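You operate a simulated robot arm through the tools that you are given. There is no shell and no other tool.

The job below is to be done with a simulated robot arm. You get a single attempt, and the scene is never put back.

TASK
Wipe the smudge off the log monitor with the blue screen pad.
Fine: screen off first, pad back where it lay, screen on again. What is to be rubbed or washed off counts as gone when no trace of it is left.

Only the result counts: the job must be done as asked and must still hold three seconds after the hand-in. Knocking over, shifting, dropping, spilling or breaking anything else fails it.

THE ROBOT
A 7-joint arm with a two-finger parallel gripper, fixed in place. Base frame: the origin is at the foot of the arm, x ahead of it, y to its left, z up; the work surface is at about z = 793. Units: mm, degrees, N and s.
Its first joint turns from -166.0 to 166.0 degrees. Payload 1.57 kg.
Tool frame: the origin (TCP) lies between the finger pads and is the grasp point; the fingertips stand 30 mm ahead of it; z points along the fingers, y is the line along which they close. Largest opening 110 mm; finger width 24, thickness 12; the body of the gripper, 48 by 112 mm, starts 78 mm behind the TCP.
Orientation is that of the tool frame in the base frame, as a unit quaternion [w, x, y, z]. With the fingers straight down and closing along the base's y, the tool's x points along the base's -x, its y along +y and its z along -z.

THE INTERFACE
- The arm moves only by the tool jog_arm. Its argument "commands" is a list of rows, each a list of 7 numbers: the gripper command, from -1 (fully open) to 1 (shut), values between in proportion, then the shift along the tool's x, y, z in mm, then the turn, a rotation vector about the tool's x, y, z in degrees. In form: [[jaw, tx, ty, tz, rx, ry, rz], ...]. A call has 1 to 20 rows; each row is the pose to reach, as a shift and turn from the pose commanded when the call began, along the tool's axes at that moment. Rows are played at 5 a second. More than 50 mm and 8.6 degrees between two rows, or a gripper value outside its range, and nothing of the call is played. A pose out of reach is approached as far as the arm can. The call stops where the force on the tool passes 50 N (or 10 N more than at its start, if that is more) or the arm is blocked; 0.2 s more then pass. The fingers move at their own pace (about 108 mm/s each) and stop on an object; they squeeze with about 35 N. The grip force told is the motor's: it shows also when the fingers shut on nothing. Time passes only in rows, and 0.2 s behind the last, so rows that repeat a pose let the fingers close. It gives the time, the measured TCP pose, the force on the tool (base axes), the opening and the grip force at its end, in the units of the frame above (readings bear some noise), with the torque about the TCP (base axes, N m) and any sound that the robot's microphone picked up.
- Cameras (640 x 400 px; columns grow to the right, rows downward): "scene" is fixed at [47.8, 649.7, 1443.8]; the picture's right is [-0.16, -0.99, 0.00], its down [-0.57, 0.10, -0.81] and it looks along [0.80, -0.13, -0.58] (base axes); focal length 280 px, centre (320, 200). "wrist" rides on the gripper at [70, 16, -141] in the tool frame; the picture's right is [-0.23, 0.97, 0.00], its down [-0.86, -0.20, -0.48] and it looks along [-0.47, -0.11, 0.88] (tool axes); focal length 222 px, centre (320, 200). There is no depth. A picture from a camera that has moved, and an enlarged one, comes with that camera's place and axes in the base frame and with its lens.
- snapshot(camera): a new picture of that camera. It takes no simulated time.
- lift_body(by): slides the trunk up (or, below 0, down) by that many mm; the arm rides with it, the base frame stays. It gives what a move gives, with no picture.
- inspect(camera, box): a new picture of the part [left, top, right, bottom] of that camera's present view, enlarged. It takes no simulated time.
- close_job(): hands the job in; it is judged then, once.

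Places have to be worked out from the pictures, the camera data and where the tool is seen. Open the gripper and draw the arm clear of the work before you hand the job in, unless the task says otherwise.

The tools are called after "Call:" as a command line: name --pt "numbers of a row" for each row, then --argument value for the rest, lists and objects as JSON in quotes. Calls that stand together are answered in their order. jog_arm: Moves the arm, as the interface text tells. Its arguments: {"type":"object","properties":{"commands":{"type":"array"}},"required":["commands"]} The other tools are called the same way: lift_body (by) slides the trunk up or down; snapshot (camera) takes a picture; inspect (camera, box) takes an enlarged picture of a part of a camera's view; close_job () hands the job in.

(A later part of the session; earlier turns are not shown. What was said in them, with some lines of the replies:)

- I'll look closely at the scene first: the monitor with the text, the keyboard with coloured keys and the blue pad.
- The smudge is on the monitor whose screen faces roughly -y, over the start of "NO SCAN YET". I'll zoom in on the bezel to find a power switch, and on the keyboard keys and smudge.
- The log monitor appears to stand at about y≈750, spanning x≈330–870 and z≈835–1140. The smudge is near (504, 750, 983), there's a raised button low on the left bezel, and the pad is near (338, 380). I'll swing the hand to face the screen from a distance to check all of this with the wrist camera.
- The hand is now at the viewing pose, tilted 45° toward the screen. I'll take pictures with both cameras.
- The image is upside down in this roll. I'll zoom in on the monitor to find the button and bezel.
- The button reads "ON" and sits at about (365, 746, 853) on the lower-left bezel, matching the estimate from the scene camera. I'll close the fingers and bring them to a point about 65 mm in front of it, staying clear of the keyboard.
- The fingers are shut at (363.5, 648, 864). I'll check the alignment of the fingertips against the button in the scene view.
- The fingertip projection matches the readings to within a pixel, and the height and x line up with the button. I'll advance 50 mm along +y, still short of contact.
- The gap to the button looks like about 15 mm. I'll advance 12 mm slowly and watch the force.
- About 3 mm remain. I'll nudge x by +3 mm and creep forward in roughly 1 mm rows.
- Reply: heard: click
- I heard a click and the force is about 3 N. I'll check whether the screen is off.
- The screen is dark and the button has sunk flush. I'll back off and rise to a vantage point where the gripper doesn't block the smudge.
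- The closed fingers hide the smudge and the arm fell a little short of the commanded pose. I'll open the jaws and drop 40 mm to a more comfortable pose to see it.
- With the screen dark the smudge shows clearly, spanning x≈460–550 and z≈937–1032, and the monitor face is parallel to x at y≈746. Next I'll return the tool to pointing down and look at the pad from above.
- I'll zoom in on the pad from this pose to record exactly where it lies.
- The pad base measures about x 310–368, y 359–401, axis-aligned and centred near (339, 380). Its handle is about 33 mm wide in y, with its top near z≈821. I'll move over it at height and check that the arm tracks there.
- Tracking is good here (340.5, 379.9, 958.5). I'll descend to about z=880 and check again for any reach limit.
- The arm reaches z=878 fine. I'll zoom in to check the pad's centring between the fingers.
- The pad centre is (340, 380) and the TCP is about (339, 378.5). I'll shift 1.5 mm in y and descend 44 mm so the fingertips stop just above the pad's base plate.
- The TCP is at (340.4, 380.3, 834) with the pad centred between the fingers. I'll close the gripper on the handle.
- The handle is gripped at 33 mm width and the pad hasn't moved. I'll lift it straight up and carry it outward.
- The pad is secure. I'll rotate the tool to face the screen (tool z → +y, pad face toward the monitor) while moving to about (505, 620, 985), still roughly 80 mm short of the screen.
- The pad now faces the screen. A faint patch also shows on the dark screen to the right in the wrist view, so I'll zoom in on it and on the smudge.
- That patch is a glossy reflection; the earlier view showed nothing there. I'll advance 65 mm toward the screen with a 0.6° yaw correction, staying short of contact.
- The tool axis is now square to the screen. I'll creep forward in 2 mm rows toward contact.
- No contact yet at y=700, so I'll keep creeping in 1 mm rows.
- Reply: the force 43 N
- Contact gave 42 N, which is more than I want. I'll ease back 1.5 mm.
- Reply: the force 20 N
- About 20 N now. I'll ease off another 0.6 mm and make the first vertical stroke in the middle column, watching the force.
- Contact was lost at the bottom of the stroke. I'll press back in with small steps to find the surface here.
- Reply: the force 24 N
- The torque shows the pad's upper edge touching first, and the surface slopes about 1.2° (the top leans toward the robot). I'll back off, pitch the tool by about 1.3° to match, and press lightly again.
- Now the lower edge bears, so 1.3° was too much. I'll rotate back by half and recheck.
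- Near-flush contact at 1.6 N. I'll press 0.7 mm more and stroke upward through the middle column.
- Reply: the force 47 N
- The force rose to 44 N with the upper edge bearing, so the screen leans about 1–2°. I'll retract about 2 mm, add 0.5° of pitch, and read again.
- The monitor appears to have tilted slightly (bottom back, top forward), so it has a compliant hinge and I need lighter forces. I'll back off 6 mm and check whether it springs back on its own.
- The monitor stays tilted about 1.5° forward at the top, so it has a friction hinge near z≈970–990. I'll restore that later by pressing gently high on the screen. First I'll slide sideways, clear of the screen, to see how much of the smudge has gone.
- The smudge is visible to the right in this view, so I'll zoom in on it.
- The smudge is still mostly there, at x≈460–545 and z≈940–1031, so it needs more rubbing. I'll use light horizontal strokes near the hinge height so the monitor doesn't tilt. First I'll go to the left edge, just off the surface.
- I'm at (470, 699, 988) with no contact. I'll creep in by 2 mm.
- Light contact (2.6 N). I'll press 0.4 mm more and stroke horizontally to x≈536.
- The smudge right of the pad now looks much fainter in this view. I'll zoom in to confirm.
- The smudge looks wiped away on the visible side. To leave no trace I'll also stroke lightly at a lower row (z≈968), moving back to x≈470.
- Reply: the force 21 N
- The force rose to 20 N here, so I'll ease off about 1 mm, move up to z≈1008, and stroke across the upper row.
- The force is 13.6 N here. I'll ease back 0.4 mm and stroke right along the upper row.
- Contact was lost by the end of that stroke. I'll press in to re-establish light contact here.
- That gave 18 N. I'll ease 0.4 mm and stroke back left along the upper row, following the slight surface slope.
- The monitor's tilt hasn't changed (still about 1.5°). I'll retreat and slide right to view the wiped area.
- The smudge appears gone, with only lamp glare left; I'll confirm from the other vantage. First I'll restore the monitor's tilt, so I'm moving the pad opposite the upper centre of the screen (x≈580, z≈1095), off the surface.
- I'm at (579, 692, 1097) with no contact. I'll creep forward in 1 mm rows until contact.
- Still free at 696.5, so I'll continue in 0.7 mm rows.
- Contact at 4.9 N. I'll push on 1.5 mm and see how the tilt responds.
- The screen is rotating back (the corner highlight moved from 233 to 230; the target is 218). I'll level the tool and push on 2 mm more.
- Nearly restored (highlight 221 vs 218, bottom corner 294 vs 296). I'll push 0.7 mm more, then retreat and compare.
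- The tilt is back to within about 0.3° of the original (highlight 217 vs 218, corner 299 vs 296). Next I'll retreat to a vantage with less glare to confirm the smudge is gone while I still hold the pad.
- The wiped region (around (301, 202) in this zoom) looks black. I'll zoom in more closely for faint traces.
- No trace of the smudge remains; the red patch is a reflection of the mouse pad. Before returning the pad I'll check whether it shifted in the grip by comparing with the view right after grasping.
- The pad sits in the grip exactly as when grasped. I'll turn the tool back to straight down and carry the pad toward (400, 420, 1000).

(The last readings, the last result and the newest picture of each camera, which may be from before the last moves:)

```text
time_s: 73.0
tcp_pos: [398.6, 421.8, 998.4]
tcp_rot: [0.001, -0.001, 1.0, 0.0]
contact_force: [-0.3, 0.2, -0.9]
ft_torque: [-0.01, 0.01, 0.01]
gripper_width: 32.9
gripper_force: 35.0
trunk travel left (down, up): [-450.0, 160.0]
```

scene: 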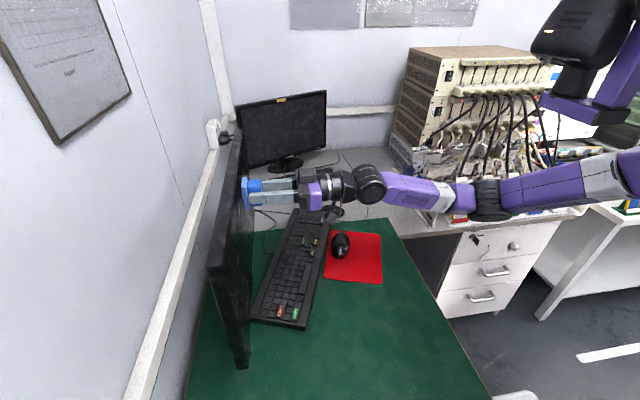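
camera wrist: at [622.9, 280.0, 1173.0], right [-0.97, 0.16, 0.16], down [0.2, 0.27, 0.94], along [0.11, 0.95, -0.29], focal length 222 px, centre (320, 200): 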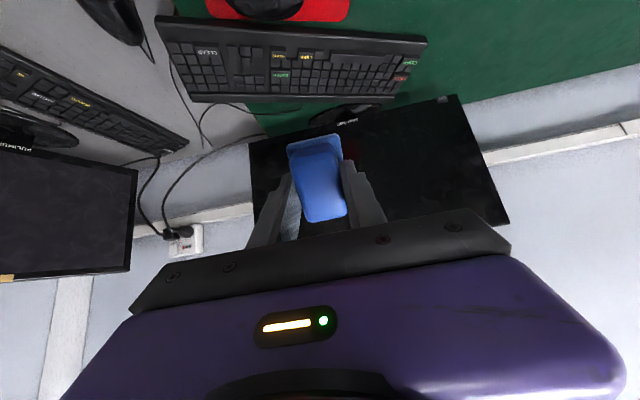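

The tool is vertical again. I'll apply a small yaw correction to match the grasp orientation and move over the pad's original spot, down to about z=870.

Call:
jog_arm --pt "1 12 -8.5 8 0.05 0 -0.1" --pt "1 24 -17 16 0.1 0 -0.2" --pt "1 36 -25.5 24 0.15 0 -0.3" --pt "1 48 -34 32 0.2 0 -0.4" --pt "1 57.6 -41.4 40 0.23 0 -0.46" --pt "1 57.6 -41.4 60 0.23 0 -0.46" --pt "1 57.6 -41.4 80 0.23 0 -0.46" --pt "1 57.6 -41.4 100 0.23 0 -0.46" --pt "1 57.6 -41.4 116 0.23 0 -0.46" --pt "1 57.6 -41.4 116 0.23 0 -0.46" --pt "1 57.6 -41.4 116 0.23 0 -0.46"

Call:
jog_arm --pt "1 0 0 0 0 0 0"

Call:
jog_arm --pt "1 0 0 0 0 0 0"

Call:
snapshot --camera "wrist"

```text
time_s: 75.4
tcp_pos: [342.9, 378.8, 885.3]
tcp_rot: [0.0, -0.005, 1.0, -0.002]
contact_force: [0.1, 0.1, -1.2]
ft_torque: [0.0, 0.01, -0.04]
gripper_width: 32.7
gripper_force: 35.0
trunk travel left (down, up): [-450.0, 160.0]
```

```text
time_s: 75.8
tcp_pos: [341.0, 379.2, 885.5]
tcp_rot: [0.001, -0.004, 1.0, -0.002]
contact_force: [-0.2, -1.2, -1.9]
ft_torque: [-0.02, -0.01, 0.0]
gripper_width: 32.9
gripper_force: 34.7
trunk travel left (down, up): [-450.0, 160.0]
```

```text
time_s: 76.2
tcp_pos: [342.1, 378.5, 884.1]
tcp_rot: [0.002, -0.004, 1.0, -0.001]
contact_force: [-0.5, -0.9, -0.8]
ft_torque: [-0.02, 0.0, 0.04]
gripper_width: 32.8
gripper_force: 34.9
trunk travel left (down, up): [-450.0, 160.0]
```

```text
taken
camera wrist: at [271.8, 394.9, 1026.5], right [0.22, 0.98, 0.0], down [0.86, -0.19, 0.48], along [0.47, -0.11, -0.88], focal length 222 px, centre (320, 200)
```

wrist: 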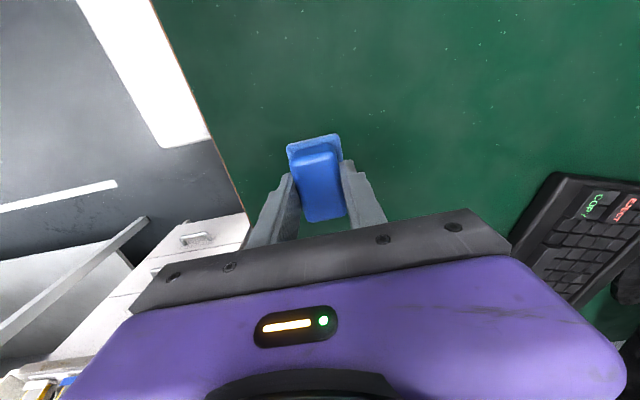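

Comparing with the grasp pose (camera at (270.4, 396.0) then, (271.8, 394.9) now), I need about -1.4 mm in x and +1.2 mm in y. I'll correct that and descend to 3 mm above the desk.

Call:
jog_arm --pt "1 1.4 1.2 10 0 0 0" --pt "1 1.4 1.2 20 0 0 0" --pt "1 1.4 1.2 30 0 0 0" --pt "1 1.4 1.2 40 0 0 0" --pt "1 1.4 1.2 46 0 0 0" --pt "1 1.4 1.2 46 0 0 0" --pt "1 1.4 1.2 46 0 0 0"

Call:
inspect --camera "wrist" --box '[250, 110, 400, 220]'

Call:
inspect --camera "scene" --box '[380, 300, 450, 370]'

```text
time_s: 77.8
tcp_pos: [340.9, 380.2, 838.8]
tcp_rot: [0.001, -0.004, 1.0, -0.001]
contact_force: [-0.7, -0.1, -0.6]
ft_torque: [0.0, -0.01, 0.01]
gripper_width: 32.8
gripper_force: 35.0
trunk travel left (down, up): [-450.0, 160.0]
```

```text
3.64 times, centred on (325, 165) of wrist
camera zoom: at [270.7, 396.4, 979.8], right [0.22, 0.98, 0.0], down [0.86, -0.19, 0.48], along [0.47, -0.11, -0.88], focal length 808 px, centre (302, 327)
```

zoom: 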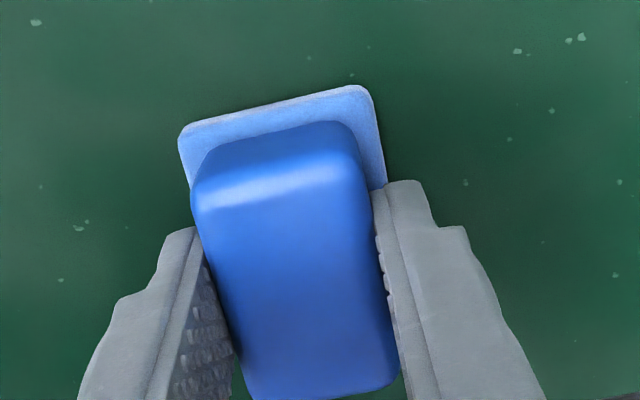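

```text
5.71 times, centred on (415, 335) of scene
camera zoom: at [47.8, 649.7, 1443.8], right [-0.16, -0.99, 0.0], down [-0.57, 0.1, -0.81], along [0.8, -0.13, -0.58], focal length 1599 px, centre (-223, -571)
```

zoom: 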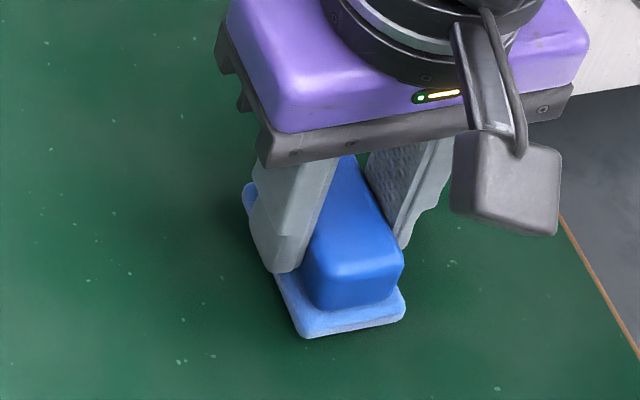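

I'm aligned within 0.4 mm, with 3 mm left to the desk. I'll lower in 1 mm rows.

Call:
jog_arm --pt "1 0.2 -0.3 1 0 0 0" --pt "1 0.2 -0.3 2 0 0 0" --pt "1 0.2 -0.3 2.8 0 0 0" --pt "1 0.2 -0.3 2.8 0 0 0"

Call:
inspect --camera "wrist" --box '[250, 110, 400, 220]'

```text
time_s: 78.8
tcp_pos: [341.4, 379.7, 835.8]
tcp_rot: [0.001, -0.005, 1.0, -0.001]
contact_force: [-1.4, -0.9, 5.8]
ft_torque: [0.1, 0.24, 0.0]
gripper_width: 33.2
gripper_force: 34.9
trunk travel left (down, up): [-450.0, 160.0]
```

```text
3.64 times, centred on (325, 165) of wrist
camera zoom: at [270.5, 395.4, 977.2], right [0.22, 0.98, 0.0], down [0.86, -0.19, 0.48], along [0.47, -0.11, -0.88], focal length 808 px, centre (302, 327)
```

zoom: 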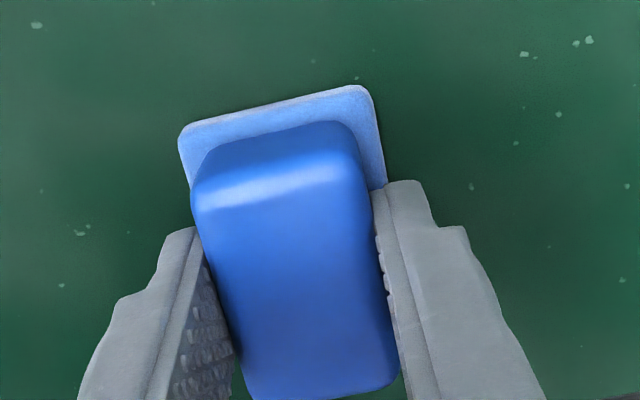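

The pad is on the desk (5.8 N upward) with the same placement as before. I'll open the fingers gently and then lift straight up.

Call:
jog_arm --pt "0.3 0 0 0 0 0 0" --pt "0.2 0 0 0 0 0 0" --pt "0.0 0 0 0 0 0 0" --pt "-0.3 0 0 0 0 0 0" --pt "-0.3 0 0 0 0 0 0" --pt "-0.3 0 0 -10 0 0 0" --pt "-0.3 0 0 -25 0 0 0" --pt "-0.3 0 0 -45 0 0 0" --pt "-0.3 0 0 -45 0 0 0"

Call:
inspect --camera "wrist" --box '[250, 110, 400, 220]'

Call:
inspect --camera "scene" --box '[360, 280, 460, 380]'

```text
time_s: 80.8
tcp_pos: [339.7, 379.3, 882.0]
tcp_rot: [0.001, -0.004, 1.0, -0.001]
contact_force: [0.2, -0.2, 0.3]
ft_torque: [0.02, 0.0, -0.02]
gripper_width: 71.5
gripper_force: 0.1
trunk travel left (down, up): [-450.0, 160.0]
```

```text
3.64 times, centred on (325, 165) of wrist
camera zoom: at [270.2, 396.0, 1022.4], right [0.22, 0.98, 0.0], down [0.86, -0.19, 0.48], along [0.47, -0.11, -0.88], focal length 808 px, centre (302, 327)
```

zoom: 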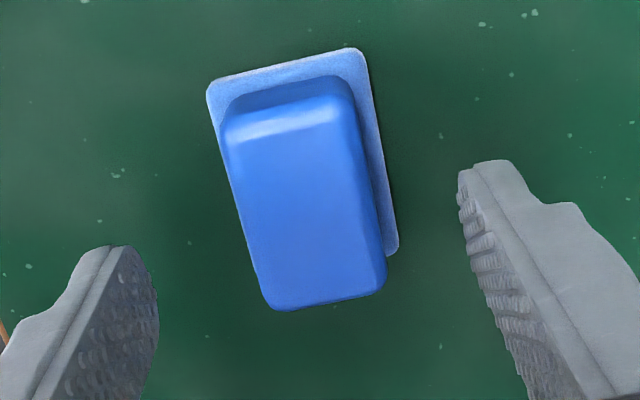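

```text
4.00 times, centred on (410, 330) of scene
camera zoom: at [47.8, 649.7, 1443.8], right [-0.16, -0.99, 0.0], down [-0.57, 0.1, -0.81], along [0.8, -0.13, -0.58], focal length 1119 px, centre (-40, -320)
```

zoom: 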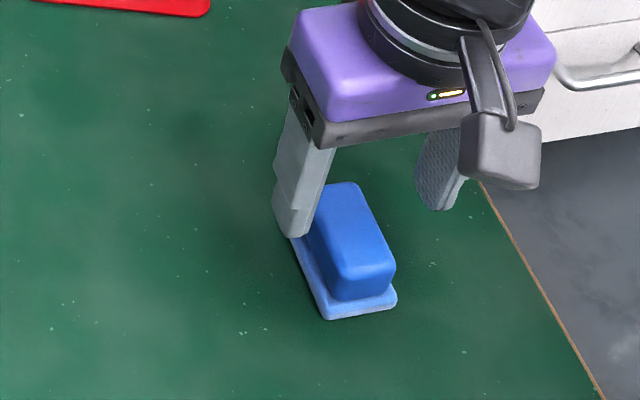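

The pad is back, flat, within about 1 mm of its original spot. Now I'll lift away, close the fingers and turn the hand back to the 45° button-pressing orientation.

Call:
jog_arm --pt "-0.3 0 0 -20 0 0 0" --pt "-0.3 0 0 -40 0 0 0" --pt "-0.3 0 0 -60 0 0 0" --pt "0.3 -6.43 3.57 -65.6 -2.512 -2.512 -6.064" --pt "1 -12.86 7.14 -71.3 -5.024 -5.024 -12.128" --pt "1 -19.3 10.7 -76.9 -7.536 -7.536 -18.192" --pt "1 -25.7 14.3 -82.6 -10.048 -10.048 -24.256" --pt "1 -32.1 17.9 -88.2 -12.56 -12.56 -30.32" --pt "1 -38.6 21.4 -93.9 -15.07 -15.07 -36.39" --pt "1 -45 25 -99.5 -17.585 -17.585 -42.45" --pt "1 -51.4 28.6 -105.1 -20.1 -20.1 -48.51" --pt "1 -57.9 32.1 -110.8 -22.61 -22.61 -54.58" --pt "1 -64.3 35.7 -116.4 -25.12 -25.12 -60.64" --pt "1 -70.7 39.3 -122.1 -27.63 -27.63 -66.7" --pt "1 -77.1 42.9 -127.7 -30.14 -30.14 -72.77" --pt "1 -83.6 46.4 -133.4 -32.66 -32.66 -78.83" --pt "1 -90 50 -139 -35.17 -35.17 -84.9" --pt "1 -90 50 -139 -35.17 -35.17 -84.9"

Call:
snapshot --camera "wrist"

Call:
inspect --camera "scene" --box '[380, 300, 460, 380]'

```text
time_s: 84.6
tcp_pos: [430.7, 431.2, 1019.0]
tcp_rot: [-0.27, 0.657, -0.651, -0.27]
contact_force: [-0.4, -0.2, 0.1]
ft_torque: [0.02, -0.03, 0.0]
gripper_width: 0.0
gripper_force: 21.4
trunk travel left (down, up): [-450.0, 160.0]
```

```text
taken
camera wrist: at [415.0, 281.6, 1070.9], right [-0.98, 0.15, 0.16], down [0.19, 0.27, 0.94], along [0.1, 0.95, -0.29], focal length 222 px, centre (320, 200)
```

wrist: 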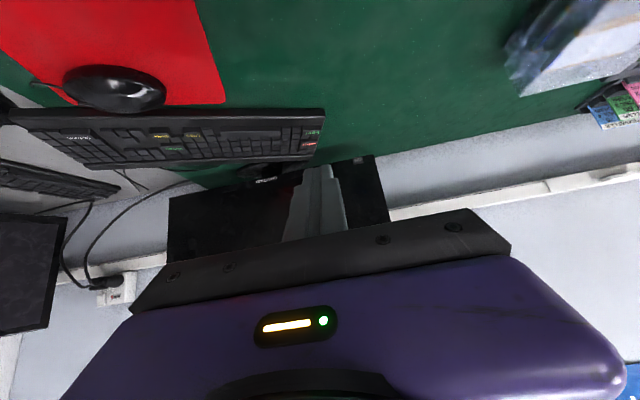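

```text
5.00 times, centred on (420, 340) of scene
camera zoom: at [47.8, 649.7, 1443.8], right [-0.16, -0.99, 0.0], down [-0.57, 0.1, -0.81], along [0.8, -0.13, -0.58], focal length 1399 px, centre (-180, -500)
```

zoom: 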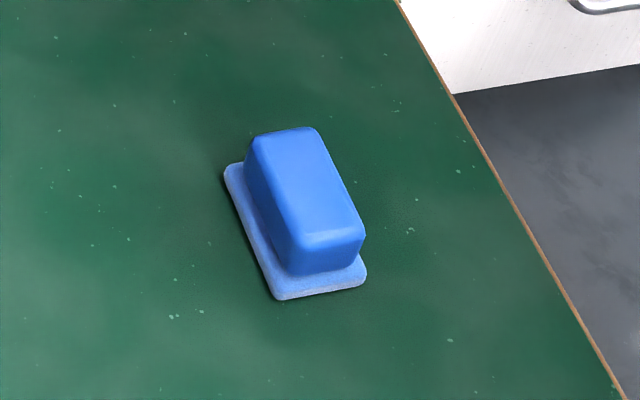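

The pad is within about 1.5 mm of its original position. I'll approach the power button again with closed fingers, to about 20 mm short of it.

Call:
jog_arm --pt "1 -6.35 6.67 23.2 0 0 0" --pt "1 -12.7 13.3 46.4 0 0 0" --pt "1 -19.05 20 69.5 0 0 0" --pt "1 -25.4 26.7 92.7 0 0 0" --pt "1 -31.75 33.4 115.9 0 0 0" --pt "1 -38.1 40 139.1 0 0 0" --pt "1 -44.5 46.7 162.3 0 0 0" --pt "1 -50.8 53.4 185.4 0 0 0" --pt "1 -57.2 60 208.6 0 0 0" --pt "1 -63.5 66.7 231.8 0 0 0" --pt "1 -66.1 66.7 246.8 0 0 0" --pt "1 -68.8 66.7 261.9 0 0 0" --pt "1 -71.5 66.7 276.9 0 0 0" --pt "1 -74.1 66.7 291.9 0 0 0" --pt "1 -74.1 66.7 291.9 0 0 0"

Call:
inspect --camera "scene" --box '[220, 310, 320, 380]'

```text
time_s: 87.8
tcp_pos: [361.1, 689.5, 863.4]
tcp_rot: [-0.269, 0.657, -0.651, -0.27]
contact_force: [0.2, 0.2, -0.3]
ft_torque: [0.01, -0.04, -0.02]
gripper_width: 0.0
gripper_force: 20.8
trunk travel left (down, up): [-450.0, 160.0]
```

```text
5.71 times, centred on (270, 345) of scene
camera zoom: at [47.8, 649.7, 1443.8], right [-0.16, -0.99, 0.0], down [-0.57, 0.1, -0.81], along [0.8, -0.13, -0.58], focal length 1599 px, centre (606, -629)
```

zoom: 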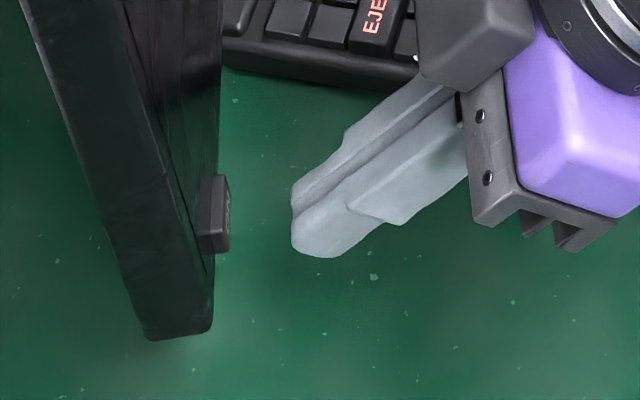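

The gap is about 22 mm. I'll correct x by +3 and advance 17 mm.

Call:
jog_arm --pt "1 -3 -1.5 3 0 0 0" --pt "1 -6 -3 6 0 0 0" --pt "1 -9 -3 9 0 0 0" --pt "1 -12 -3 12 0 0 0" --pt "1 -12 -3 12 0 0 0"

Call:
inspect --camera "scene" --box '[220, 310, 320, 380]'

```text
time_s: 89.0
tcp_pos: [365.0, 706.8, 863.1]
tcp_rot: [-0.269, 0.656, -0.651, -0.27]
contact_force: [0.0, -0.1, -0.2]
ft_torque: [0.01, 0.02, -0.05]
gripper_width: 0.0
gripper_force: 21.0
trunk travel left (down, up): [-450.0, 160.0]
```

```text
5.71 times, centred on (270, 345) of scene
camera zoom: at [47.8, 649.7, 1443.8], right [-0.16, -0.99, 0.0], down [-0.57, 0.1, -0.81], along [0.8, -0.13, -0.58], focal length 1599 px, centre (606, -629)
```

zoom: 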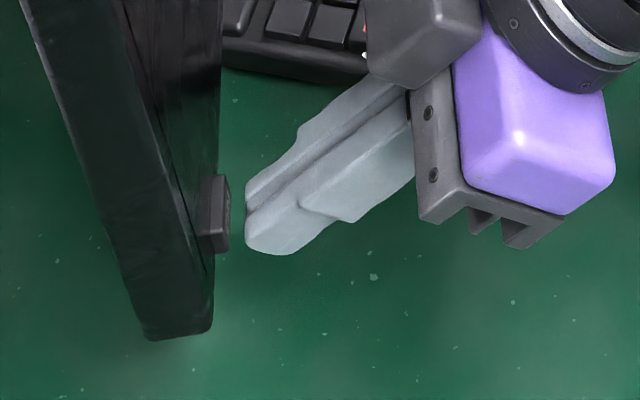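

About 5–6 mm remain. I'll creep forward in 1 mm rows.

Call:
jog_arm --pt "1 -0.7 0 0.7 0 0 0" --pt "1 -1.4 0 1.4 0 0 0" --pt "1 -2.1 0 2.1 0 0 0" --pt "1 -2.8 0 2.8 0 0 0" --pt "1 -2.8 0 2.8 0 0 0"

```text
time_s: 90.2
tcp_pos: [363.9, 709.8, 864.4]
tcp_rot: [-0.268, 0.657, -0.651, -0.27]
contact_force: [-0.3, -0.7, -0.3]
ft_torque: [-0.01, 0.0, 0.02]
gripper_width: 0.0
gripper_force: 21.5
trunk travel left (down, up): [-450.0, 160.0]
heard: click
```

A click again. I'll check the screen before moving.

Call:
inspect --camera "scene" --box '[180, 120, 340, 380]'

Call:
inspect --camera "scene" --box '[220, 310, 320, 380]'

```text
1.54 times, centred on (260, 250) of scene
camera zoom: at [47.8, 649.7, 1443.8], right [-0.16, -0.99, 0.0], down [-0.57, 0.1, -0.81], along [0.8, -0.13, -0.58], focal length 430 px, centre (412, 123)
```

zoom: 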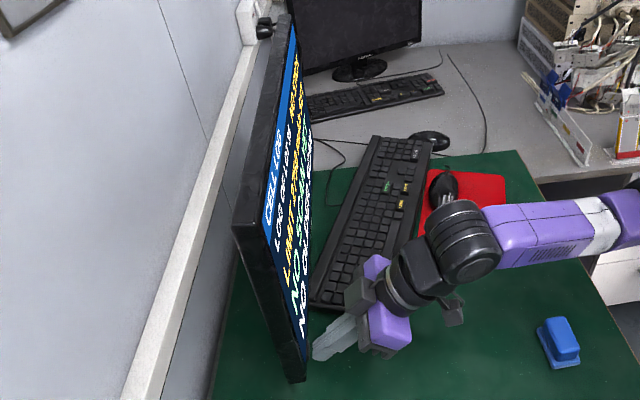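

```text
5.71 times, centred on (270, 345) of scene
camera zoom: at [47.8, 649.7, 1443.8], right [-0.16, -0.99, 0.0], down [-0.57, 0.1, -0.81], along [0.8, -0.13, -0.58], focal length 1599 px, centre (606, -629)
```

zoom: 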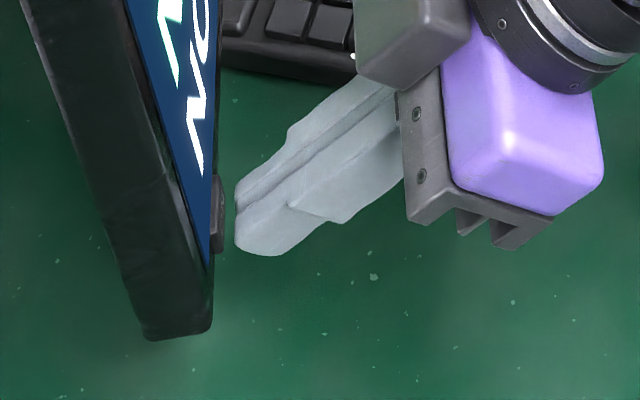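

The screen is back on, showing the log with no smudge. I'll retreat along -y and rise to the vantage point, opening the gripper.

Call:
jog_arm --pt "1 14.1 0 -23.6 0 0 0" --pt "1 28.3 0 -47.1 0 0 0" --pt "1 42.4 0 -70.7 0 0 0" --pt "1 40.5 -9.4 -104.2 0 0 0" --pt "1 38.6 -18.9 -137.6 0 0 0" --pt "1 36.8 -28.3 -171.1 0 0 0" --pt "1 34.9 -37.8 -204.6 0 0 0" --pt "1 33 -47.2 -238 0 0 0" --pt "0.5 31.1 -56.7 -271.5 0 0 0" --pt "0 29.3 -66.1 -305 0 0 0" --pt "-0.5 27.4 -75.6 -338.4 0 0 0" --pt "-1 25.5 -85 -371.9 0 0 0" --pt "-1 25.5 -85 -371.9 0 0 0" --pt "-1 25.5 -85 -371.9 0 0 0"

Call:
snapshot --camera "wrist"

Call:
snapshot --camera "scene"

Call:
inspect --camera "wrist" --box '[160, 100, 400, 250]'

Call:
inspect --camera "scene" --box '[200, 220, 280, 310]'

Call:
inspect --camera "scene" --box '[215, 310, 295, 380]'

```text
time_s: 93.2
tcp_pos: [452.1, 429.6, 1111.0]
tcp_rot: [-0.268, 0.657, -0.651, -0.27]
contact_force: [-0.1, 0.0, 0.6]
ft_torque: [0.04, 0.0, -0.01]
gripper_width: 110.2
gripper_force: 0.0
trunk travel left (down, up): [-450.0, 160.0]
```

```text
taken
camera wrist: at [435.9, 280.7, 1161.8], right [-0.98, 0.15, 0.16], down [0.2, 0.27, 0.94], along [0.1, 0.95, -0.3], focal length 222 px, centre (320, 200)
```

wrist: 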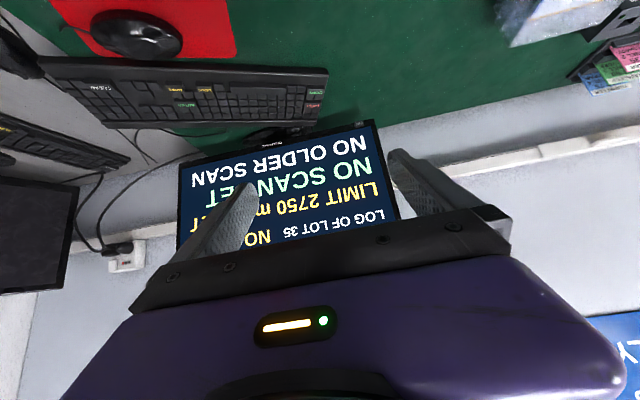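

```text
taken
```

scene: 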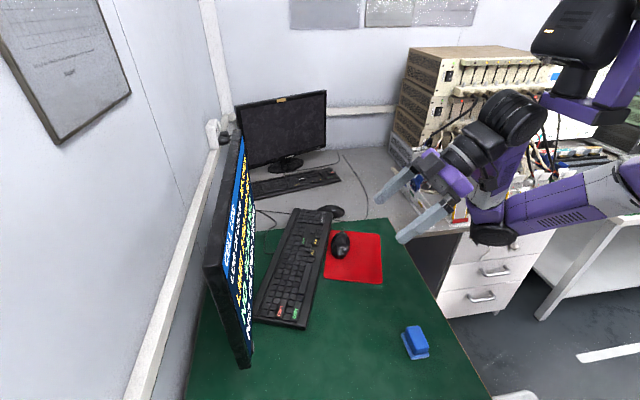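

```text
2.67 times, centred on (280, 175) of wrist
camera zoom: at [435.9, 280.7, 1161.8], right [-0.98, 0.15, 0.16], down [0.2, 0.27, 0.94], along [0.1, 0.95, -0.3], focal length 592 px, centre (427, 267)
```

zoom: 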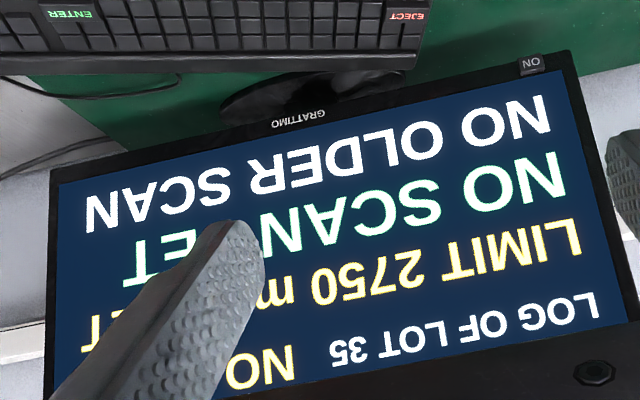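

```text
4.44 times, centred on (240, 265) of scene
camera zoom: at [47.8, 649.7, 1443.8], right [-0.16, -0.99, 0.0], down [-0.57, 0.1, -0.81], along [0.8, -0.13, -0.58], focal length 1244 px, centre (676, -89)
```

zoom: 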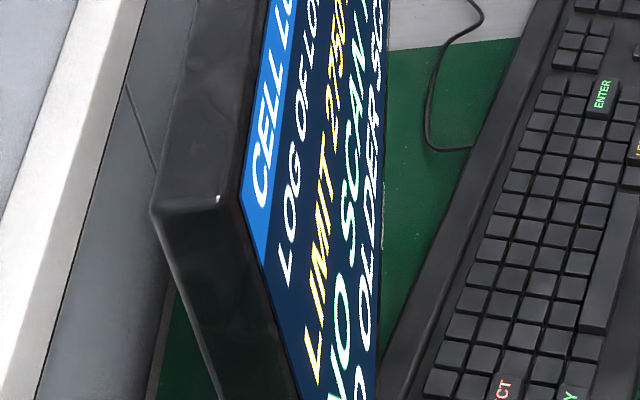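

```text
5.71 times, centred on (255, 345) of scene
camera zoom: at [47.8, 649.7, 1443.8], right [-0.16, -0.99, 0.0], down [-0.57, 0.1, -0.81], along [0.8, -0.13, -0.58], focal length 1599 px, centre (691, -629)
```

zoom: 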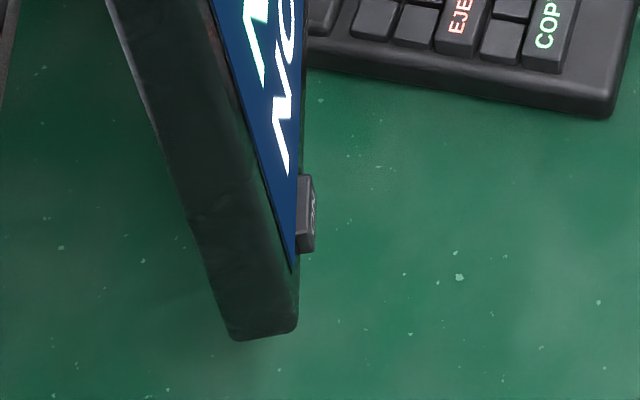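

The screen is on, the text is crisp, and the monitor's tilt matches the original to about 0.3°. I'll take one last close look at the formerly smudged area and the pad before handing in.

Call:
inspect --camera "wrist" --box '[270, 150, 350, 220]'

Call:
inspect --camera "scene" --box '[380, 300, 460, 380]'

Call:
inspect --camera "scene" --box '[230, 190, 400, 340]'

```text
5.71 times, centred on (310, 185) of wrist
camera zoom: at [435.9, 280.7, 1161.8], right [-0.98, 0.15, 0.16], down [0.2, 0.27, 0.94], along [0.1, 0.95, -0.3], focal length 1269 px, centre (377, 286)
```

zoom: 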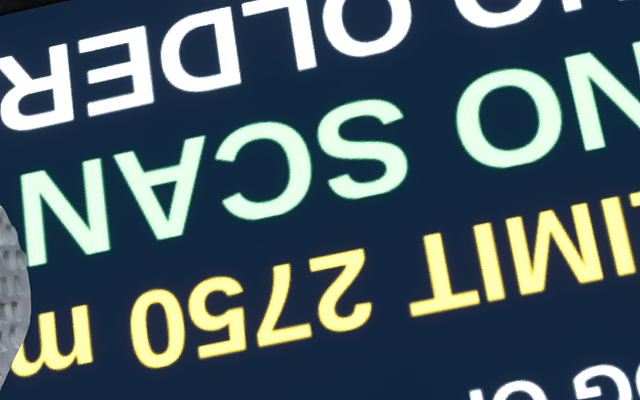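

```text
5.00 times, centred on (420, 340) of scene
camera zoom: at [47.8, 649.7, 1443.8], right [-0.16, -0.99, 0.0], down [-0.57, 0.1, -0.81], along [0.8, -0.13, -0.58], focal length 1399 px, centre (-180, -500)
```

zoom: 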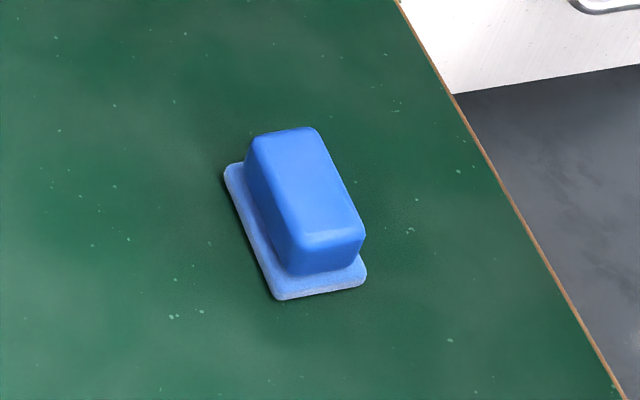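

```text
2.67 times, centred on (315, 265) of scene
camera zoom: at [47.8, 649.7, 1443.8], right [-0.16, -0.99, 0.0], down [-0.57, 0.1, -0.81], along [0.8, -0.13, -0.58], focal length 746 px, centre (333, 27)
```

zoom: 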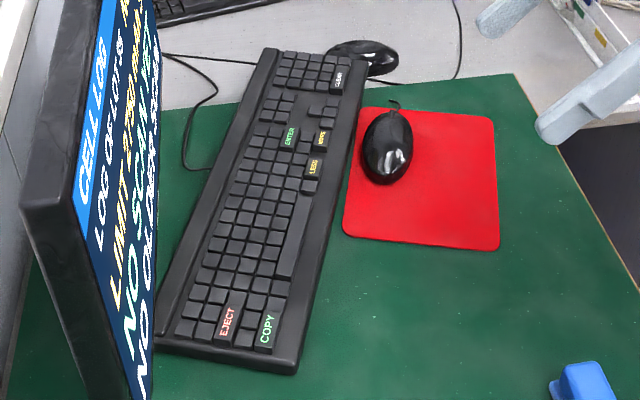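

The smudge is completely gone and the screen is on. The pad is back within about 1.5 mm of its spot, and the keyboard and mouse look undisturbed. The gripper is open and clear, so I'm handing in.

Call:
close_job

```text
The job is handed in.
```

The smudge is off the log monitor. I switched the screen off, wiped it with the blue pad, put the pad back and switched the screen on again. The job is handed in; I have no verdict yet.

- **Smudge:** close-up views with the screen off, and again with it on, show no trace.
- **Pad:** it lies flat, about 1.5 mm from where it started.
- **Monitor tilt:** while wiping I pressed too hard, up to about 44 N, and the monitor tilted about 1.5° on its hinge. I pushed it back, and it now sits within about 0.3° of its original angle. If the tilt is judged strictly, this is the one thing that could count against the job.
- **Everything else:** the keyboard, mouse and mouse mat look undisturbed. The gripper is open and clear of the desk.
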